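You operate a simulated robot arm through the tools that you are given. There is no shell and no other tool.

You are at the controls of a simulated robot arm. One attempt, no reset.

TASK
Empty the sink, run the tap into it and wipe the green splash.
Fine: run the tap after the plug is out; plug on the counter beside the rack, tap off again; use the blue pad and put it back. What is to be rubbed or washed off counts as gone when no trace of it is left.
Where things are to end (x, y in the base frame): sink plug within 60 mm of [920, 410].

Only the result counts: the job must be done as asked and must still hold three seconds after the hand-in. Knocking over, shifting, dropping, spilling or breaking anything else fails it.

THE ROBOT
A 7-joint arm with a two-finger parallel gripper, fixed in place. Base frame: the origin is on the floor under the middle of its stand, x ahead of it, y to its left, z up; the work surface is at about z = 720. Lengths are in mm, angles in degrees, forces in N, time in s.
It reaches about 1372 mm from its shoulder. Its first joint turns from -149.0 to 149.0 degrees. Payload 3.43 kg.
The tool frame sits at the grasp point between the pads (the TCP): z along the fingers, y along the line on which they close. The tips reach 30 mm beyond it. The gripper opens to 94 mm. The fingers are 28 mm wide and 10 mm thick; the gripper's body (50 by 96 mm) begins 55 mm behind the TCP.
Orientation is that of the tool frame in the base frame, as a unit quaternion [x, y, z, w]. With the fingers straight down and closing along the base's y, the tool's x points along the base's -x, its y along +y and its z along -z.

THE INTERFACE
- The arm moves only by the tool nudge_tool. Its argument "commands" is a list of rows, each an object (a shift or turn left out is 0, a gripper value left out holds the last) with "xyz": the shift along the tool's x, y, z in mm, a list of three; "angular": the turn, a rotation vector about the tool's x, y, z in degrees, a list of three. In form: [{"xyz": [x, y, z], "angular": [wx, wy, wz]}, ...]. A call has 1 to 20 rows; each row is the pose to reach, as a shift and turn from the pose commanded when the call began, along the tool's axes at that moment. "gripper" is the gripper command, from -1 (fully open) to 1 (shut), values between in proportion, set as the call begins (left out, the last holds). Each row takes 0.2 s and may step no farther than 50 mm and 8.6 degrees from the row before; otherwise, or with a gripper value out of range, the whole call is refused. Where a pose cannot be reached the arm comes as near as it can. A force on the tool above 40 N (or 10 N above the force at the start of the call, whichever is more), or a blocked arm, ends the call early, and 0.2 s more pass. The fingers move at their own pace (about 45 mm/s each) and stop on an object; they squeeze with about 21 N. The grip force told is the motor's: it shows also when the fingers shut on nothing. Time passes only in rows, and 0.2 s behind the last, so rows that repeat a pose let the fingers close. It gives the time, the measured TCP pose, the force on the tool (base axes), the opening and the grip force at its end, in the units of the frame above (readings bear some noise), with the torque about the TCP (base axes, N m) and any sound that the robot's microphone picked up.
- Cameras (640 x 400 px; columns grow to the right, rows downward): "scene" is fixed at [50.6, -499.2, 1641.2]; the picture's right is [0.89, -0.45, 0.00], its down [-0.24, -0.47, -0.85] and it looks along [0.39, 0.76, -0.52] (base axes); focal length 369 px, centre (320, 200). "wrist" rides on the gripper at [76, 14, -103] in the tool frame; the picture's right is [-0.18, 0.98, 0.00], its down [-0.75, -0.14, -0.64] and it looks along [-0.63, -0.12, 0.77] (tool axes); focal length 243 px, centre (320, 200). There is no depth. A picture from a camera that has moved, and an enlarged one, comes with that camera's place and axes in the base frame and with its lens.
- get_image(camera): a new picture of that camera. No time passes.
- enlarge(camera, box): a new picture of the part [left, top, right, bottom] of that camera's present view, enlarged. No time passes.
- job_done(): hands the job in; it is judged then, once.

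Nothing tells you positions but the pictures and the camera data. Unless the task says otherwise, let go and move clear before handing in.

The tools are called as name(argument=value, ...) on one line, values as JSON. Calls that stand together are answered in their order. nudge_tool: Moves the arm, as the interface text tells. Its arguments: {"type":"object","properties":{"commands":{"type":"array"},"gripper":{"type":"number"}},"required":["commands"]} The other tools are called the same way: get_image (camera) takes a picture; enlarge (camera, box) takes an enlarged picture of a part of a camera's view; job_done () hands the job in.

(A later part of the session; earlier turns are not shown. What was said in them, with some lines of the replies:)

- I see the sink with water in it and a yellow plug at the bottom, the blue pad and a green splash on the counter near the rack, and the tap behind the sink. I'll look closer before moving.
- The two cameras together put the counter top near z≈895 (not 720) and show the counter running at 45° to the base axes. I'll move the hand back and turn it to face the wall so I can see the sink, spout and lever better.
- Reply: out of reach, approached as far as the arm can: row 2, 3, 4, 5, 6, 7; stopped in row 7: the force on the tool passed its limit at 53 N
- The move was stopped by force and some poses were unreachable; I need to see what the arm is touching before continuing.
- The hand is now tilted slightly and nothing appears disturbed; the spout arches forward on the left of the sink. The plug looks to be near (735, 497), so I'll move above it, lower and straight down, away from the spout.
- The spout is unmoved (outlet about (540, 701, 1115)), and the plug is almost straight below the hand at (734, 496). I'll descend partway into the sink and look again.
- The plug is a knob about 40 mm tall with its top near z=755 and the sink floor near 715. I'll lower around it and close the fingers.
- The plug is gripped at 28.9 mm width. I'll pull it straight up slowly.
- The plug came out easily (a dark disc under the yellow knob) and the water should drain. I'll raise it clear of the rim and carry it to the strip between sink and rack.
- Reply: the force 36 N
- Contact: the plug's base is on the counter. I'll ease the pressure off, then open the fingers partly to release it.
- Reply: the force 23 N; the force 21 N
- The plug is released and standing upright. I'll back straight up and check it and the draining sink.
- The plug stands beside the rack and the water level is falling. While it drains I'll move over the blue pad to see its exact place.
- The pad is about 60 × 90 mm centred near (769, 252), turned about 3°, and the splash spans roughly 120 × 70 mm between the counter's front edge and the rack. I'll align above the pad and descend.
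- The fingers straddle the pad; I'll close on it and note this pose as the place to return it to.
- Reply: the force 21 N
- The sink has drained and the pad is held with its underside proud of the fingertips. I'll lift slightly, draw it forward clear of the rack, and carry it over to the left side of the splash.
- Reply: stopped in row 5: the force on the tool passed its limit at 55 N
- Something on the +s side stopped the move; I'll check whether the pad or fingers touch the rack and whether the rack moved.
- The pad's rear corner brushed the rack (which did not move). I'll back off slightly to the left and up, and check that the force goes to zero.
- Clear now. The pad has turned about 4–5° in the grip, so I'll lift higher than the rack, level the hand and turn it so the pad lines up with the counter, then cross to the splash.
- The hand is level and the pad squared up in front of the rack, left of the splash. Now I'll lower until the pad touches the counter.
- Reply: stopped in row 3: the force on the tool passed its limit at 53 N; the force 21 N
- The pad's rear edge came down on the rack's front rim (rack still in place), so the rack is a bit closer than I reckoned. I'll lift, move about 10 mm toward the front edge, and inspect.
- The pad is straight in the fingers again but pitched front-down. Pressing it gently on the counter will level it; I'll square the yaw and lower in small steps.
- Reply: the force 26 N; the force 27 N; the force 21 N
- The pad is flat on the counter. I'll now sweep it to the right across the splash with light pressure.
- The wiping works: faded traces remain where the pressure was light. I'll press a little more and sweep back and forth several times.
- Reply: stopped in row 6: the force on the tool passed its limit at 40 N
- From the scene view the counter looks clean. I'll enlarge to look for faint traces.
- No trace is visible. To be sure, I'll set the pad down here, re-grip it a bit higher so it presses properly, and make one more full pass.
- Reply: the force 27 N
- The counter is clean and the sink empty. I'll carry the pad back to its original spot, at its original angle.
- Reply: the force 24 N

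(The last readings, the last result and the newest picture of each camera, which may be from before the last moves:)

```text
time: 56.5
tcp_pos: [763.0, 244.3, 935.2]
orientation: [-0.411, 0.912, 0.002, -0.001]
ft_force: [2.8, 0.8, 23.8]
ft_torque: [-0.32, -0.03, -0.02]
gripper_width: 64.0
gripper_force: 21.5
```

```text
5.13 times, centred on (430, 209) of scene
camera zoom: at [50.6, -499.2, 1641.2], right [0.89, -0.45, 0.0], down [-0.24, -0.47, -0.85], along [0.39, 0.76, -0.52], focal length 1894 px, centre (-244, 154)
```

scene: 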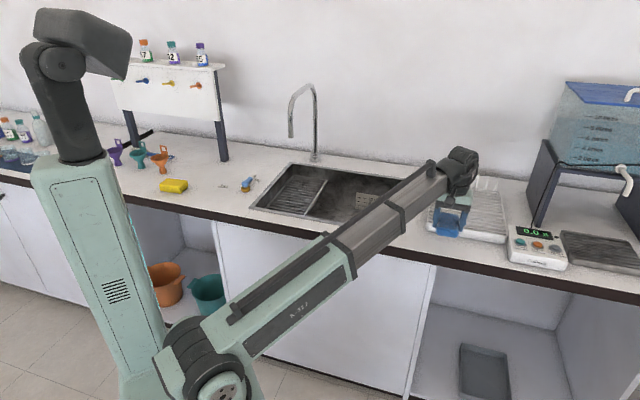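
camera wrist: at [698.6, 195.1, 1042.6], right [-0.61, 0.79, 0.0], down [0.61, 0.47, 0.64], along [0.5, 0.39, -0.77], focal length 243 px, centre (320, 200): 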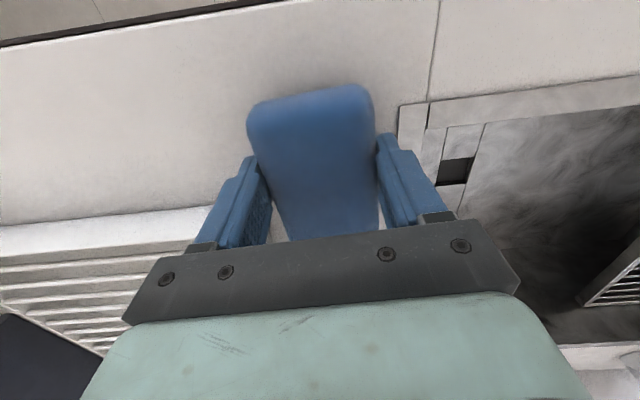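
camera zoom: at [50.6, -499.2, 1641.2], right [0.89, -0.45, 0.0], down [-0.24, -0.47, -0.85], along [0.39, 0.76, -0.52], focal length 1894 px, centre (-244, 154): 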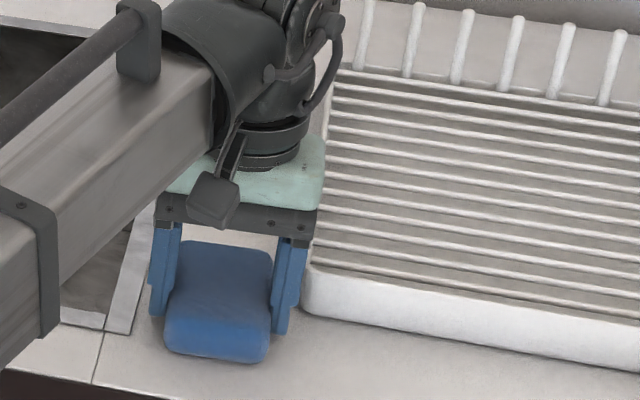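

The pad is on the counter, matching its original place within about a millimetre or two. I'll open the fingers slightly and lift straight off.

nudge_tool(commands=[{"xyz": [0, 0, -1]}, {"xyz": [0, 0, -1]}, {"xyz": [0, 0, -1]}], gripper=-0.58)

nudge_tool(commands=[{"xyz": [0, 0, -10]}, {"xyz": [0, 0, -35]}, {"xyz": [0, 0, -75]}, {"xyz": [0, 0, -115]}])

enlarge(camera="scene", box=[380, 170, 480, 248])

get_image(camera="wrist")

```text
time: 57.2
tcp_pos: [762.5, 244.5, 934.6]
orientation: [-0.41, 0.912, 0.0, -0.001]
ft_force: [0.8, 0.6, 1.9]
ft_torque: [-0.03, -0.09, 0.07]
gripper_width: 74.2
gripper_force: 0.0
```

```text
time: 58.2
tcp_pos: [762.6, 242.3, 1050.1]
orientation: [-0.409, 0.912, 0.002, -0.002]
ft_force: [0.9, -0.2, 0.1]
ft_torque: [-0.02, 0.03, 0.0]
gripper_width: 74.4
gripper_force: 0.0
```

```text
5.13 times, centred on (430, 209) of scene
camera zoom: at [50.6, -499.2, 1641.2], right [0.89, -0.45, 0.0], down [-0.24, -0.47, -0.85], along [0.39, 0.76, -0.52], focal length 1894 px, centre (-244, 154)
```

zoom: 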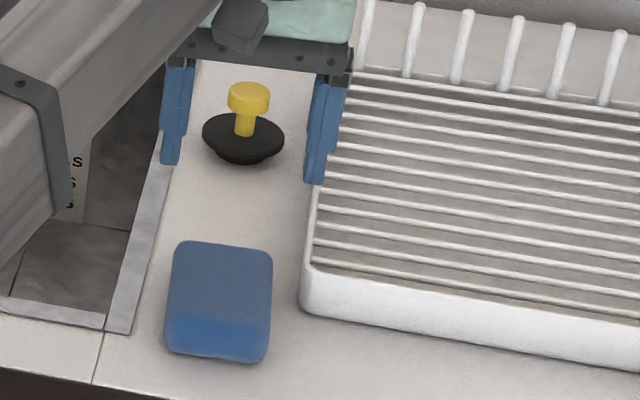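

```text
taken
camera wrist: at [703.1, 196.3, 1152.3], right [-0.61, 0.79, 0.0], down [0.61, 0.47, 0.64], along [0.5, 0.39, -0.77], focal length 243 px, centre (320, 200)
```

wrist: 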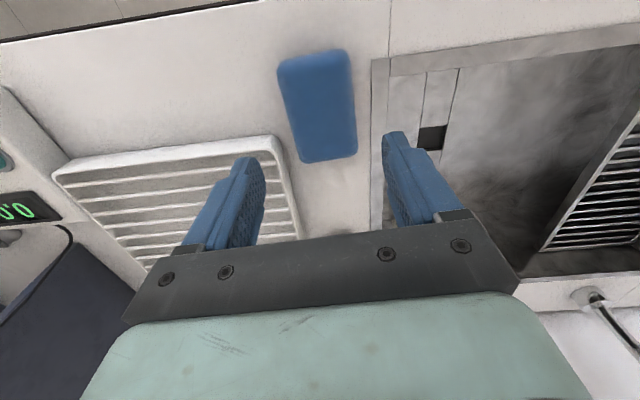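

The pad is back in place. Next is the tap; I'll look closely at the lever and its ON/OFF labels.

enlarge(camera="scene", box=[205, 160, 285, 210])

enlarge(camera="scene", box=[240, 150, 420, 240])

get_image(camera="scene")

```text
8.00 times, centred on (245, 185) of scene
camera zoom: at [50.6, -499.2, 1641.2], right [0.89, -0.45, 0.0], down [-0.24, -0.47, -0.85], along [0.39, 0.76, -0.52], focal length 2956 px, centre (920, 320)
```

zoom: 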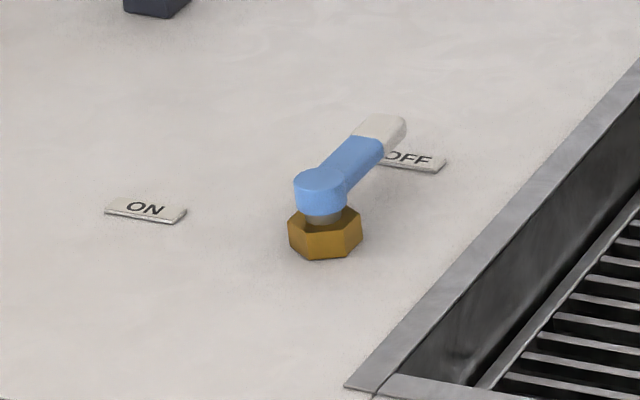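

```text
3.56 times, centred on (330, 195) of scene
camera zoom: at [50.6, -499.2, 1641.2], right [0.89, -0.45, 0.0], down [-0.24, -0.47, -0.85], along [0.39, 0.76, -0.52], focal length 1314 px, centre (284, 218)
```

zoom: 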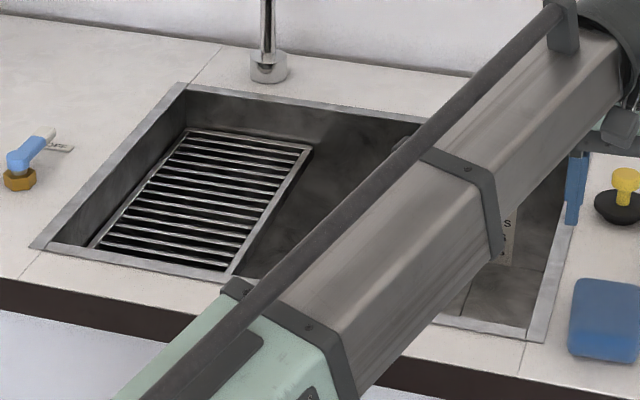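

```text
taken
```

scene: 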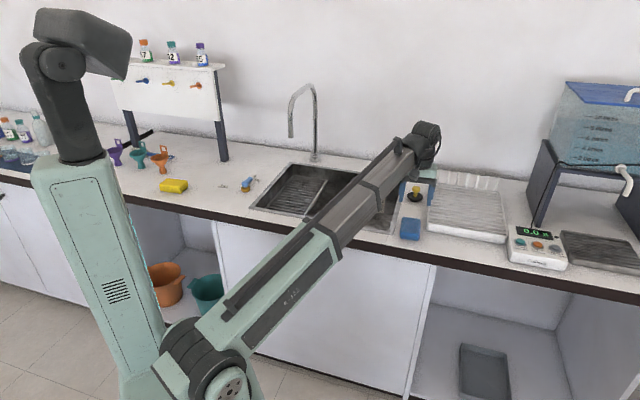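

The lever points to OFF (toward the wall) from a pivot near (366, 773), and ON is 90° to its left. To get there without touching the spout I'll swing the hand round at a smaller radius, in front of the sink.

nudge_tool(commands=[{"xyz": [13.9, 29.1, 0]}, {"xyz": [28.4, 58.5, 0]}, {"xyz": [17.7, 86, 0]}, {"xyz": [6.1, 113.7, 0]}, {"xyz": [-4.8, 141.6, 0]}, {"xyz": [-14.1, 176.7, 0], "angular": [0, 0, 1]}, {"xyz": [-23.2, 211.6, 0], "angular": [0, 0, 2]}, {"xyz": [-32.1, 246.3, 0], "angular": [0, 0, 3.4]}], gripper=1)

get_image(camera="scene")

get_image(camera="wrist")

```text
time: 60.0
tcp_pos: [599.6, 430.9, 1052.3]
orientation: [-0.383, 0.924, 0.0, -0.003]
ft_force: [0.7, -0.9, 0.1]
ft_torque: [0.02, 0.01, 0.01]
gripper_width: 0.1
gripper_force: 20.4
```

```text
taken
```

scene: 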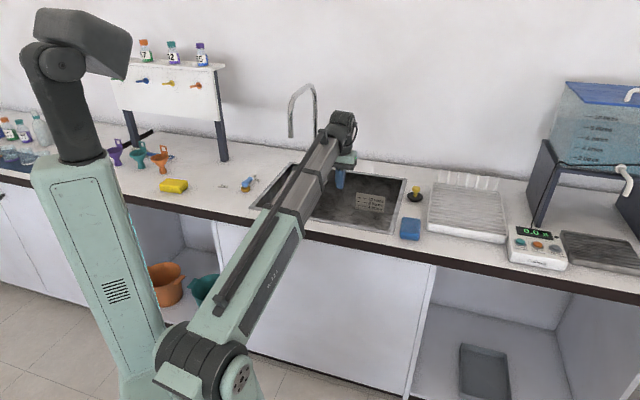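

```text
taken
camera wrist: at [536.9, 387.5, 1153.5], right [-0.56, 0.83, 0.0], down [0.64, 0.43, 0.64], along [0.53, 0.36, -0.77], focal length 243 px, centre (320, 200)
```

wrist: 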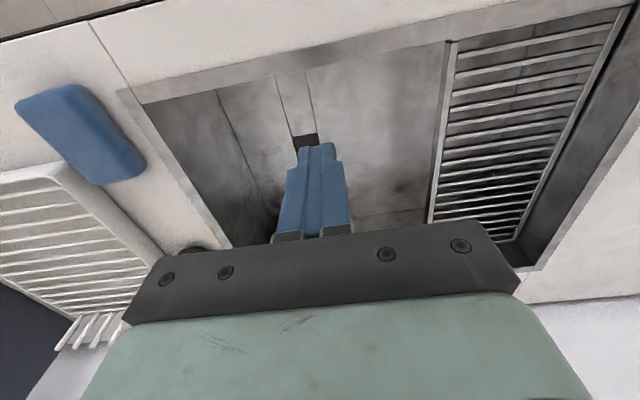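

nudge_tool(commands=[{"xyz": [-2.5, 40, 0]}, {"xyz": [-4.9, 79.9, 0]}, {"xyz": [-6.6, 119.2, 0]}, {"xyz": [-2.8, 158.4, 0]}, {"xyz": [0.7, 197.3, 0]}, {"xyz": [4, 235.9, 0]}, {"xyz": [10.6, 269.4, 0]}, {"xyz": [17.7, 301.9, 0]}, {"xyz": [25.2, 334.9, 0]}])

get_image(camera="scene")

get_image(camera="wrist")

```text
time: 62.0
tcp_pos: [347.0, 649.0, 1051.2]
orientation: [-0.382, 0.924, 0.001, -0.002]
ft_force: [-0.6, -0.4, 0.6]
ft_torque: [-0.02, 0.01, 0.01]
gripper_width: 0.0
gripper_force: 20.9
```

```text
taken
```

scene: 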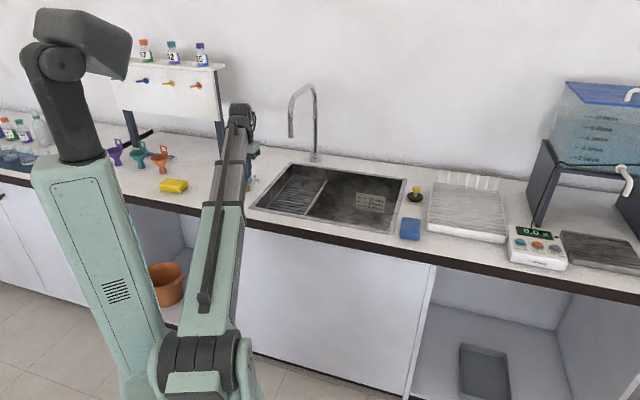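

```text
taken
camera wrist: at [284.7, 606.0, 1153.3], right [-0.56, 0.83, 0.0], down [0.64, 0.43, 0.64], along [0.53, 0.36, -0.77], focal length 243 px, centre (320, 200)
```

wrist: 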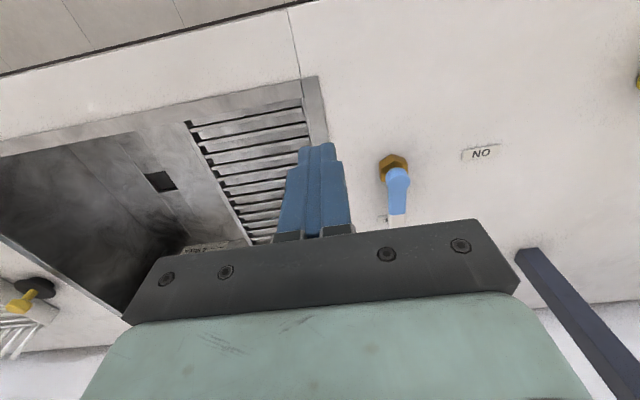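

The lever is clearly visible: pivot around (360, 758) with the arm pointing toward the wall. I'll move the closed fingers to its right-hand (sink) side, staying high at first.

nudge_tool(commands=[{"xyz": [-25, 10, 10]}, {"xyz": [-60, 20, 25]}, {"xyz": [-95, 30, 40]}, {"xyz": [-128, 36, 50]}])

get_image(camera="wrist")

enlarge(camera="scene", box=[200, 80, 340, 220])

```text
time: 63.0
tcp_pos: [409.1, 763.5, 1004.3]
orientation: [-0.382, 0.924, 0.001, -0.002]
ft_force: [-0.2, -0.4, -0.4]
ft_torque: [0.04, -0.02, -0.02]
gripper_width: 0.0
gripper_force: 20.7
```

```text
taken
camera wrist: at [347.1, 720.2, 1106.3], right [-0.56, 0.83, 0.0], down [0.64, 0.43, 0.64], along [0.53, 0.36, -0.77], focal length 243 px, centre (320, 200)
```

wrist: 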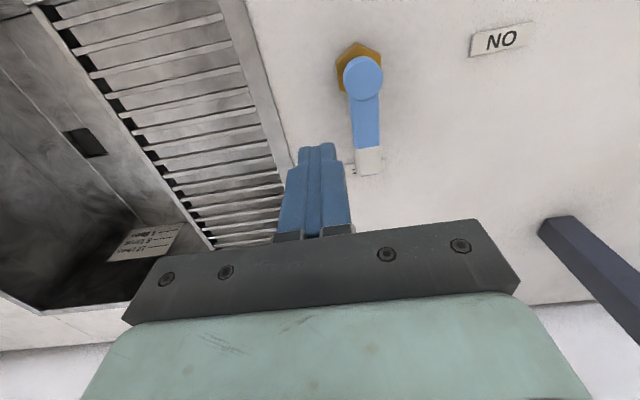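

```text
2.86 times, centred on (270, 150) of scene
camera zoom: at [50.6, -499.2, 1641.2], right [0.89, -0.45, 0.0], down [-0.24, -0.47, -0.85], along [0.39, 0.76, -0.52], focal length 1056 px, centre (463, 343)
```

zoom: 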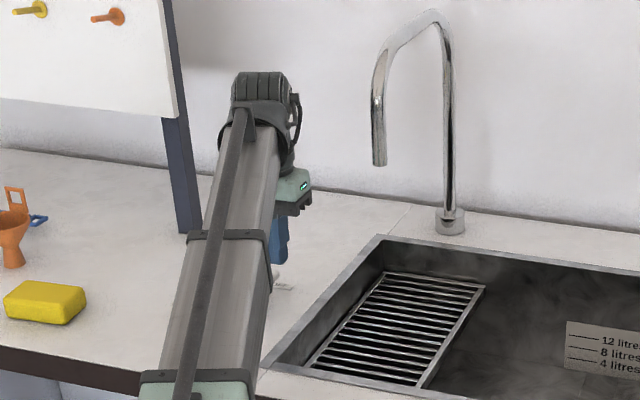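

The lever arm runs straight toward the wall from about (365, 764), top near z=939. I'll set the closed fingertips beside its outer half and lower them.

nudge_tool(commands=[{"xyz": [-19, 0, 0]}, {"xyz": [-19, 0, 25]}, {"xyz": [-19, 0, 50]}, {"xyz": [-19, 0, 62]}])

get_image(camera="wrist")

enlarge(camera="scene", box=[200, 100, 340, 220])

```text
time: 64.0
tcp_pos: [424.3, 777.5, 940.7]
orientation: [-0.382, 0.924, 0.001, -0.003]
ft_force: [0.2, -0.2, 0.8]
ft_torque: [0.02, -0.04, 0.0]
gripper_width: 0.0
gripper_force: 21.0
```

```text
taken
camera wrist: at [361.6, 734.0, 1043.6], right [-0.56, 0.83, 0.0], down [0.64, 0.43, 0.64], along [0.53, 0.36, -0.77], focal length 243 px, centre (320, 200)
```

wrist: 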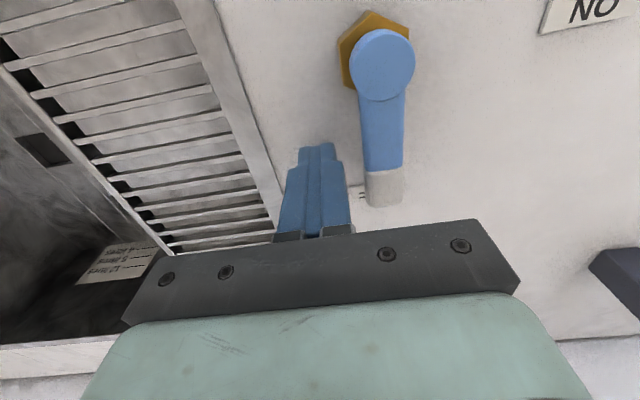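

```text
3.33 times, centred on (270, 160) of scene
camera zoom: at [50.6, -499.2, 1641.2], right [0.89, -0.45, 0.0], down [-0.24, -0.47, -0.85], along [0.39, 0.76, -0.52], focal length 1231 px, centre (487, 333)
```

zoom: 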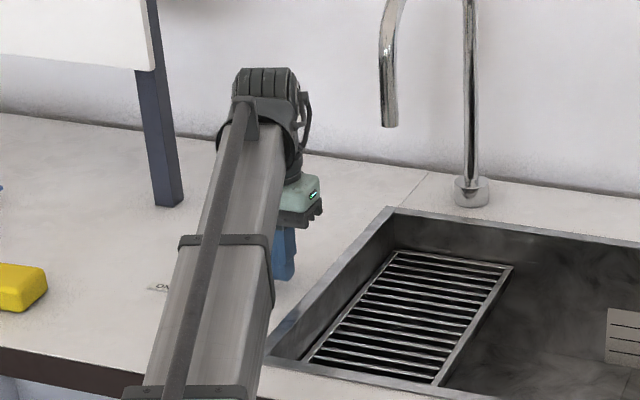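

nudge_tool(commands=[{"xyz": [0.8, 5.5, 0]}, {"xyz": [1.6, 11, 0]}, {"xyz": [-0.5, 18, 0]}, {"xyz": [-2.4, 24.6, 0]}, {"xyz": [-2.6, 31.7, 0]}, {"xyz": [-2.7, 38.8, 0]}, {"xyz": [-1, 45.8, 0]}, {"xyz": [0.6, 52.7, 0]}])

get_image(camera="wrist")

get_image(camera="scene")

```text
time: 65.8
tcp_pos: [387.1, 817.8, 940.5]
orientation: [-0.383, 0.924, 0.0, -0.002]
ft_force: [0.8, -0.3, -0.6]
ft_torque: [-0.01, 0.0, -0.02]
gripper_width: 0.1
gripper_force: 21.0
```

```text
taken
camera wrist: at [325.0, 773.9, 1043.2], right [-0.56, 0.83, 0.0], down [0.64, 0.43, 0.64], along [0.53, 0.36, -0.77], focal length 243 px, centre (320, 200)
```

wrist: 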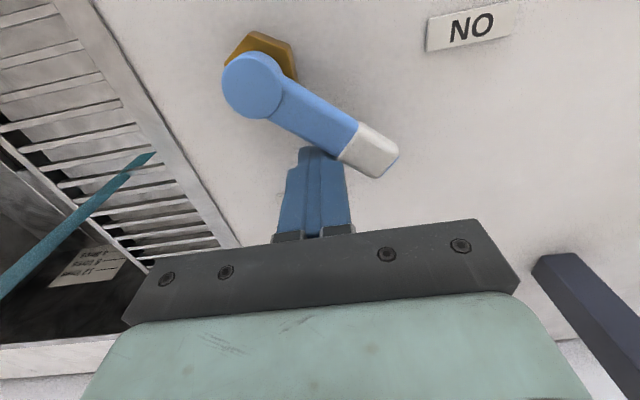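

```text
taken
```

scene: 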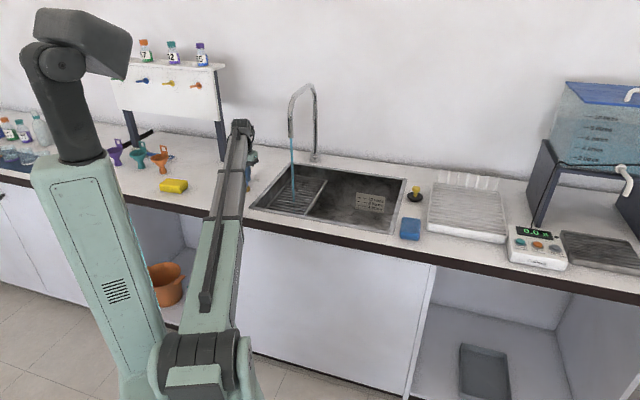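

Water is already running from the spout onto the drainer in the sink. I'll push the lever the rest of the way to ON.

nudge_tool(commands=[{"xyz": [3.5, 6.5, 0]}, {"xyz": [7, 12.5, 0]}, {"xyz": [12, 18, 0]}, {"xyz": [16.8, 22.8, 0]}, {"xyz": [22, 27, 0]}, {"xyz": [27, 30.2, 0]}])

get_image(camera="wrist")

enlarge(camera="scene", box=[210, 80, 410, 240])

```text
time: 67.2
tcp_pos: [346.4, 818.5, 941.0]
orientation: [-0.382, 0.924, 0.001, -0.002]
ft_force: [-0.6, -0.1, -0.5]
ft_torque: [-0.01, 0.0, 0.0]
gripper_width: 0.3
gripper_force: 21.0
```

```text
taken
camera wrist: at [284.1, 775.4, 1043.4], right [-0.56, 0.83, 0.0], down [0.64, 0.43, 0.64], along [0.53, 0.36, -0.77], focal length 243 px, centre (320, 200)
```

wrist: 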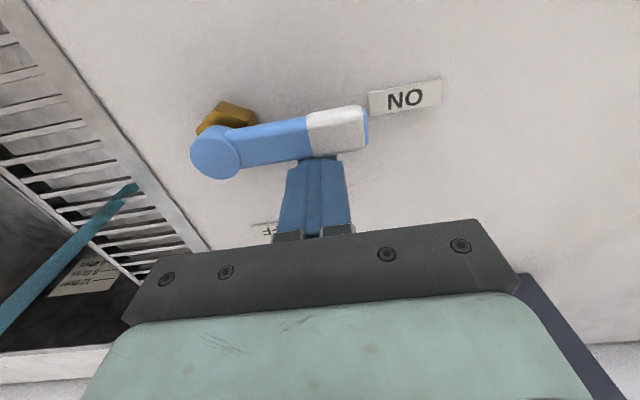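

```text
2.50 times, centred on (310, 160) of scene
camera zoom: at [50.6, -499.2, 1641.2], right [0.89, -0.45, 0.0], down [-0.24, -0.47, -0.85], along [0.39, 0.76, -0.52], focal length 924 px, centre (345, 300)
```

zoom: 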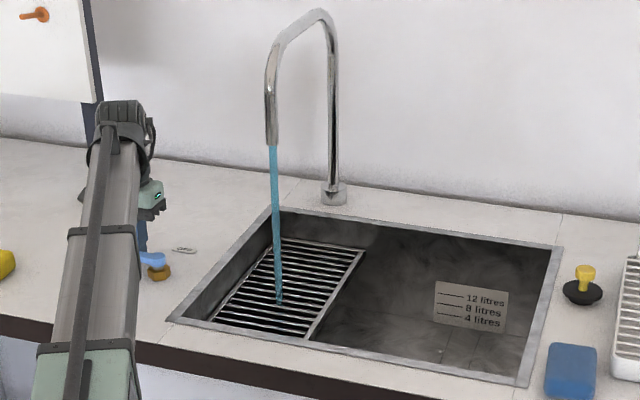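

The tap is fully on and running into the sink. I'll let it run a few seconds.

nudge_tool(commands=[{"xyz": [0, 0, 0]}, {"xyz": [0, 0, 0]}, {"xyz": [0, 0, 0]}, {"xyz": [0, 0, 0]}, {"xyz": [0, 0, 0]}, {"xyz": [0, 0, 0]}, {"xyz": [0, 0, 0]}, {"xyz": [0, 0, 0]}, {"xyz": [0, 0, 0]}, {"xyz": [0, 0, 0]}, {"xyz": [0, 0, 0]}, {"xyz": [0, 0, 0]}, {"xyz": [0, 0, 0]}, {"xyz": [0, 0, 0]}, {"xyz": [0, 0, 0]}, {"xyz": [0, 0, 0]}, {"xyz": [0, 0, 0]}, {"xyz": [0, 0, 0]}, {"xyz": [0, 0, 0]}, {"xyz": [0, 0, 0]}])

enlarge(camera="scene", box=[210, 80, 410, 240])

```text
time: 71.5
tcp_pos: [346.3, 819.9, 940.6]
orientation: [-0.383, 0.924, 0.001, -0.002]
ft_force: [-0.2, 0.1, 0.4]
ft_torque: [0.02, -0.03, -0.02]
gripper_width: 0.1
gripper_force: 20.6
```

```text
2.50 times, centred on (310, 160) of scene
camera zoom: at [50.6, -499.2, 1641.2], right [0.89, -0.45, 0.0], down [-0.24, -0.47, -0.85], along [0.39, 0.76, -0.52], focal length 924 px, centre (345, 300)
```

zoom: 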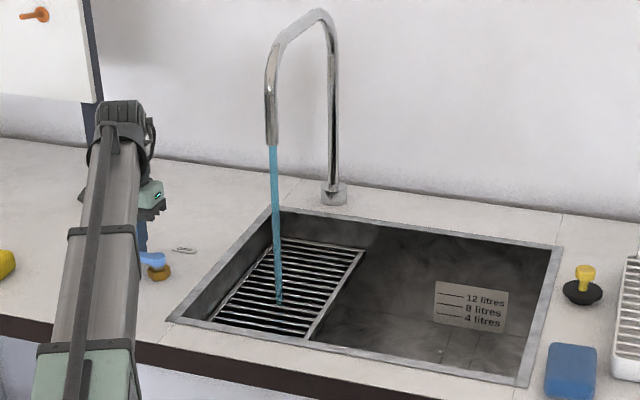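

The sink drains as it runs. Now I'll lift over the lever to its front side to push it back to OFF.

nudge_tool(commands=[{"xyz": [-3, 0, -20]}, {"xyz": [-3, 0, -45]}, {"xyz": [-3, 0, -52]}, {"xyz": [20, -1, -52]}, {"xyz": [45, -2, -52]}, {"xyz": [65, -2, -52]}, {"xyz": [66, -2, -52]}])

get_image(camera="wrist")

```text
time: 73.0
tcp_pos: [301.7, 771.0, 993.2]
orientation: [-0.381, 0.924, 0.001, -0.002]
ft_force: [-0.1, 0.3, -0.2]
ft_torque: [0.0, 0.01, 0.0]
gripper_width: 0.3
gripper_force: 20.8
```

```text
taken
camera wrist: at [239.5, 727.5, 1095.6], right [-0.56, 0.83, 0.0], down [0.64, 0.43, 0.64], along [0.53, 0.36, -0.77], focal length 243 px, centre (320, 200)
```

wrist: 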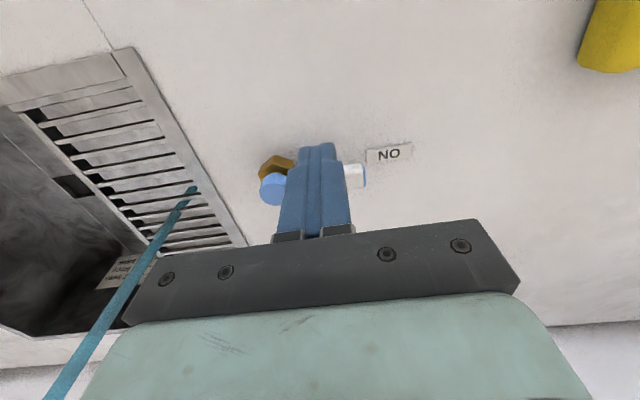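

nudge_tool(commands=[{"xyz": [0, 0, 18]}, {"xyz": [0, 0, 36]}, {"xyz": [0, 0, 52]}])

get_image(camera="wrist")

```text
time: 73.8
tcp_pos: [302.7, 771.9, 941.6]
orientation: [-0.383, 0.924, 0.0, -0.003]
ft_force: [-1.4, 0.7, 0.1]
ft_torque: [-0.03, -0.02, 0.01]
gripper_width: 0.0
gripper_force: 21.1
```

```text
taken
camera wrist: at [239.4, 727.7, 1043.9], right [-0.56, 0.83, 0.0], down [0.64, 0.43, 0.64], along [0.53, 0.36, -0.77], focal length 243 px, centre (320, 200)
```

wrist: 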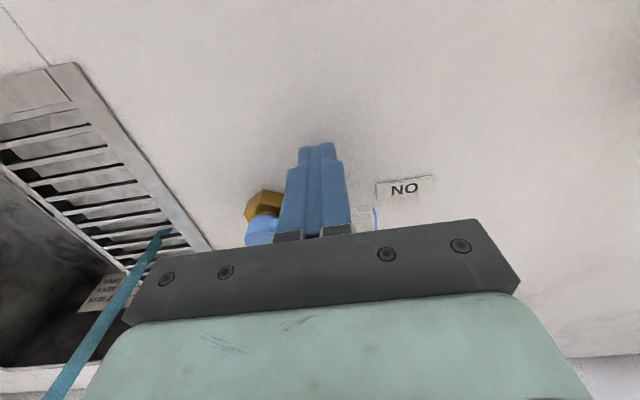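

nudge_tool(commands=[{"xyz": [-8, 0.5, 0]}, {"xyz": [-15.2, 0.9, 0]}, {"xyz": [-22, 3.2, 0]}, {"xyz": [-28.9, 5.4, 0]}, {"xyz": [-36.2, 6, 0]}, {"xyz": [-43.4, 6.2, 0]}, {"xyz": [-50.5, 5, 0]}, {"xyz": [-57.6, 3.3, 0]}, {"xyz": [-64.5, 0, 0]}, {"xyz": [-71, -4.2, 0]}])

get_image(camera="wrist")

enlarge(camera="scene", box=[210, 80, 410, 240])

```text
time: 76.0
tcp_pos: [354.4, 819.2, 942.3]
orientation: [-0.383, 0.924, 0.002, -0.002]
ft_force: [-0.9, 0.1, 0.8]
ft_torque: [0.0, -0.01, 0.01]
gripper_width: 0.0
gripper_force: 21.5
```

```text
taken
camera wrist: at [292.2, 775.8, 1043.8], right [-0.56, 0.83, 0.0], down [0.64, 0.43, 0.64], along [0.53, 0.36, -0.77], focal length 243 px, centre (320, 200)
```

wrist: 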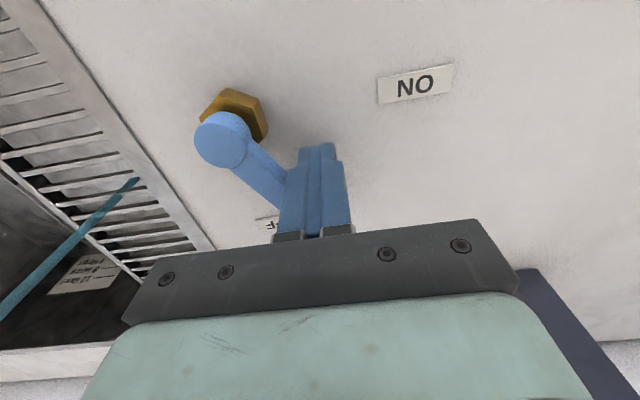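

```text
2.50 times, centred on (310, 160) of scene
camera zoom: at [50.6, -499.2, 1641.2], right [0.89, -0.45, 0.0], down [-0.24, -0.47, -0.85], along [0.39, 0.76, -0.52], focal length 924 px, centre (345, 300)
```

zoom: 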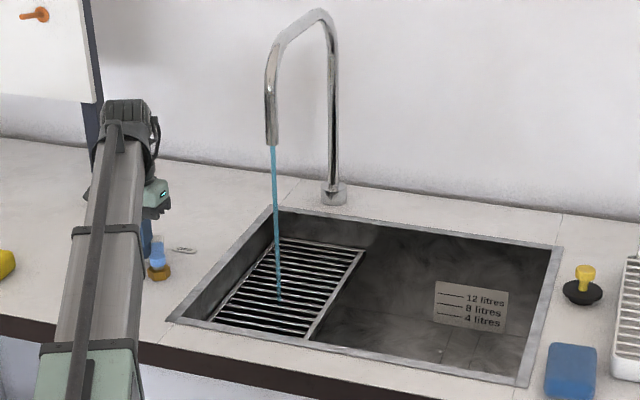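

nudge_tool(commands=[{"xyz": [-5.5, -5.2, 0]}, {"xyz": [-10.8, -10.8, 0]}, {"xyz": [-14.8, -17.2, 0]}, {"xyz": [-18.2, -23.9, 0]}, {"xyz": [-19.5, -27, 0]}])

get_image(camera="wrist")

enlarge(camera="scene", box=[210, 80, 410, 240])

```text
time: 77.2
tcp_pos: [385.3, 816.5, 939.2]
orientation: [-0.384, 0.924, 0.003, -0.003]
ft_force: [-11.4, 7.6, 0.7]
ft_torque: [0.0, 0.06, -0.21]
gripper_width: 0.2
gripper_force: 20.9
```

```text
taken
camera wrist: at [323.9, 772.1, 1042.3], right [-0.57, 0.82, 0.01], down [0.64, 0.43, 0.64], along [0.52, 0.37, -0.77], focal length 243 px, centre (320, 200)
```

wrist: 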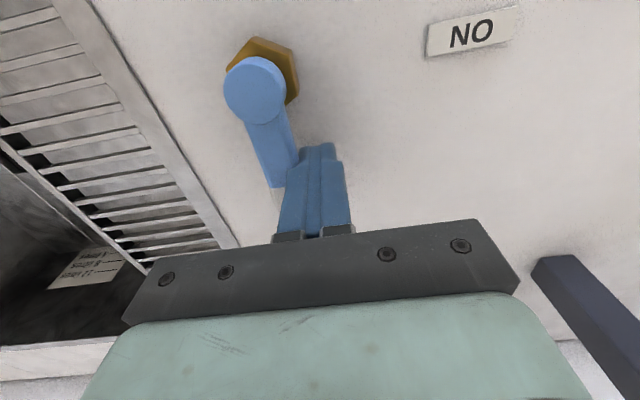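

```text
2.50 times, centred on (310, 160) of scene
camera zoom: at [50.6, -499.2, 1641.2], right [0.89, -0.45, 0.0], down [-0.24, -0.47, -0.85], along [0.39, 0.76, -0.52], focal length 924 px, centre (345, 300)
```

zoom: 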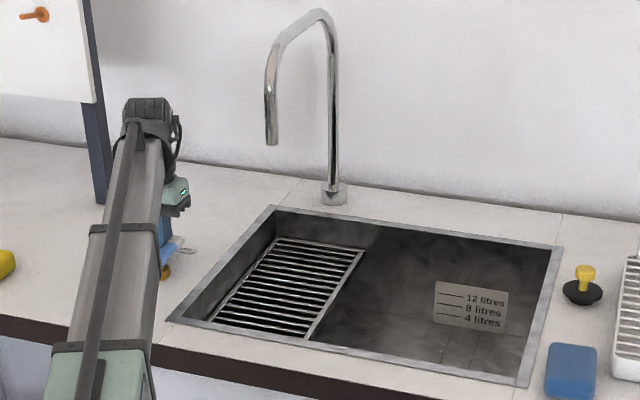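

The water has stopped and the lever is against its OFF stop. I'll back the fingers off, lift, and check.

nudge_tool(commands=[{"xyz": [0, 8, 0]}, {"xyz": [0, 16, 0]}, {"xyz": [0, 18, -20]}, {"xyz": [0, 18, -50]}, {"xyz": [5, 18, -75]}, {"xyz": [40, 10, -95]}, {"xyz": [80, 0, -110]}, {"xyz": [115, -10, -110]}])

get_image(camera="wrist")

get_image(camera="scene")

enlarge(camera="scene", box=[240, 70, 440, 250])

```text
time: 79.0
tcp_pos: [313.5, 724.6, 1049.3]
orientation: [-0.382, 0.924, 0.001, -0.002]
ft_force: [-0.6, 0.1, -0.6]
ft_torque: [-0.02, 0.01, -0.02]
gripper_width: 0.0
gripper_force: 21.3
```

```text
taken
camera wrist: at [250.8, 681.8, 1151.7], right [-0.56, 0.83, 0.0], down [0.64, 0.43, 0.64], along [0.53, 0.36, -0.77], focal length 243 px, centre (320, 200)
```

wrist: 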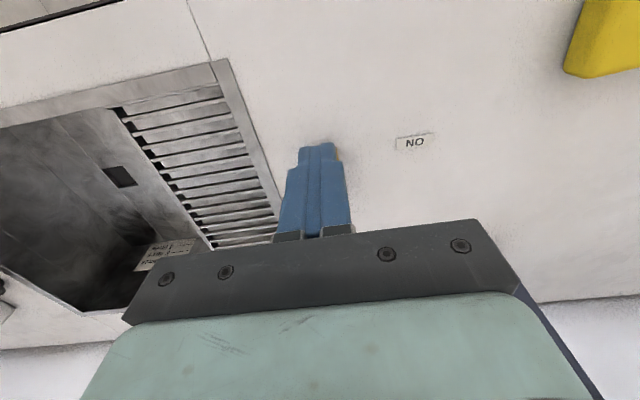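

```text
taken
```

scene: 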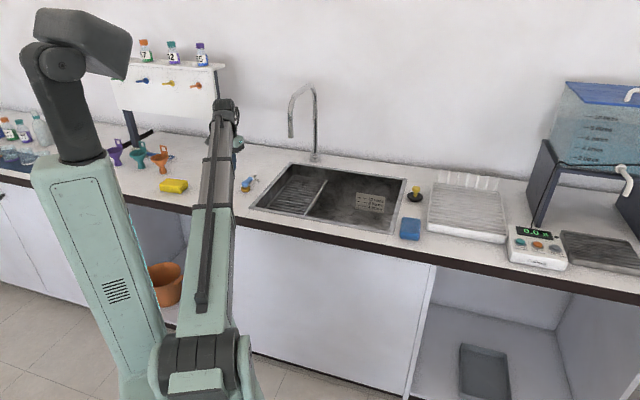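

```text
2.22 times, centred on (340, 160) of scene
camera zoom: at [50.6, -499.2, 1641.2], right [0.89, -0.45, 0.0], down [-0.24, -0.47, -0.85], along [0.39, 0.76, -0.52], focal length 821 px, centre (276, 289)
```

zoom: 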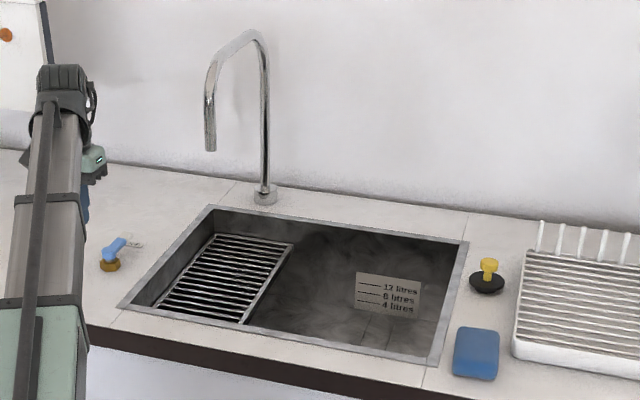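

enlarge(camera="scene", box=[230, 155, 290, 200])

enlarge(camera="scene", box=[300, 160, 420, 240])

enlarge(camera="scene", box=[380, 160, 540, 270])

enlarge(camera="wrist", box=[0, 50, 320, 300])

```text
8.89 times, centred on (260, 178) of scene
camera zoom: at [50.6, -499.2, 1641.2], right [0.89, -0.45, 0.0], down [-0.24, -0.47, -0.85], along [0.39, 0.76, -0.52], focal length 3284 px, centre (853, 400)
```

zoom: 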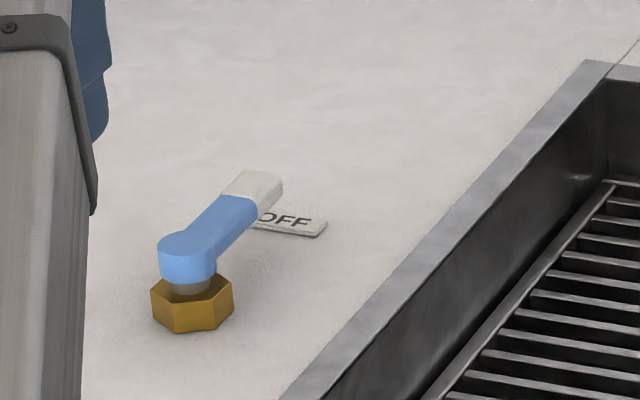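

```text
5.00 times, centred on (360, 200) of scene
camera zoom: at [50.6, -499.2, 1641.2], right [0.89, -0.45, 0.0], down [-0.24, -0.47, -0.85], along [0.39, 0.76, -0.52], focal length 1847 px, centre (120, 200)
```

zoom: 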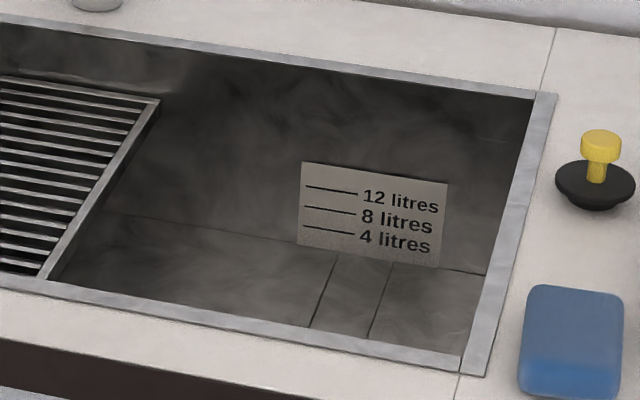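

```text
3.64 times, centred on (460, 215) of scene
camera zoom: at [50.6, -499.2, 1641.2], right [0.89, -0.45, 0.0], down [-0.24, -0.47, -0.85], along [0.39, 0.76, -0.52], focal length 1343 px, centre (-189, 146)
```

zoom: 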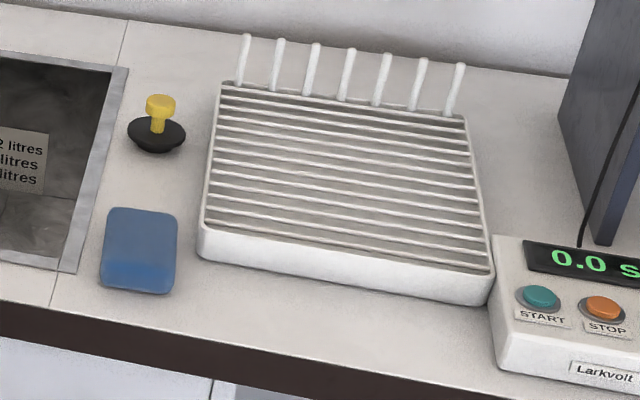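

```text
1.60 times, centred on (160, 175) of wrist
camera zoom: at [250.8, 681.8, 1151.7], right [-0.56, 0.83, 0.0], down [0.64, 0.43, 0.64], along [0.53, 0.36, -0.77], focal length 388 px, centre (576, 240)
```

zoom: 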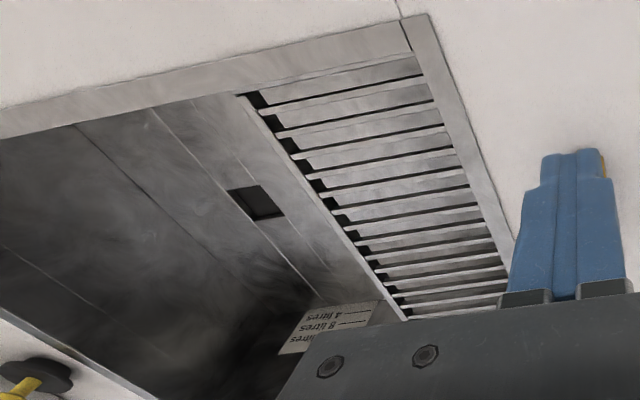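

Everything checks out: the sink is empty, the lever is back at OFF with no water running, and the plug stands at about (918, 408) beside the rack. The blue pad is back in its place, no green trace is visible, and the hand is clear. I'm handing the job in.

job_done()

```text
The job is handed in.
```

I've handed the job in. The sink is drained, the tap has been run into it and turned off again, and I could see no green left on the counter even in enlarged pictures. I have no verdict back yet.

- **Plug:** it stands upright on the counter beside the rack at about (918, 408), roughly 3 mm from the target.
- **Tap:** I ran it after the plug was out, for about ten seconds in all. The water landed on the drainer inside the sink. The lever is back against its OFF stop and nothing is running.
- **Splash and pad:** I wiped the splash with the blue pad in several passes, then put the pad back within a couple of millimetres of where it was, at its original angle.

Three contacts happened along the way:

- **Early stop:** the first move stopped on a 53 N force reading that I couldn't trace to anything. The spout had not moved.
- **Pad against the rack:** while I carried the pad, it touched the rack twice, once on its left side and once on its front rim. The rack was where it had been after the first touch, and it still looked unmoved at the end.
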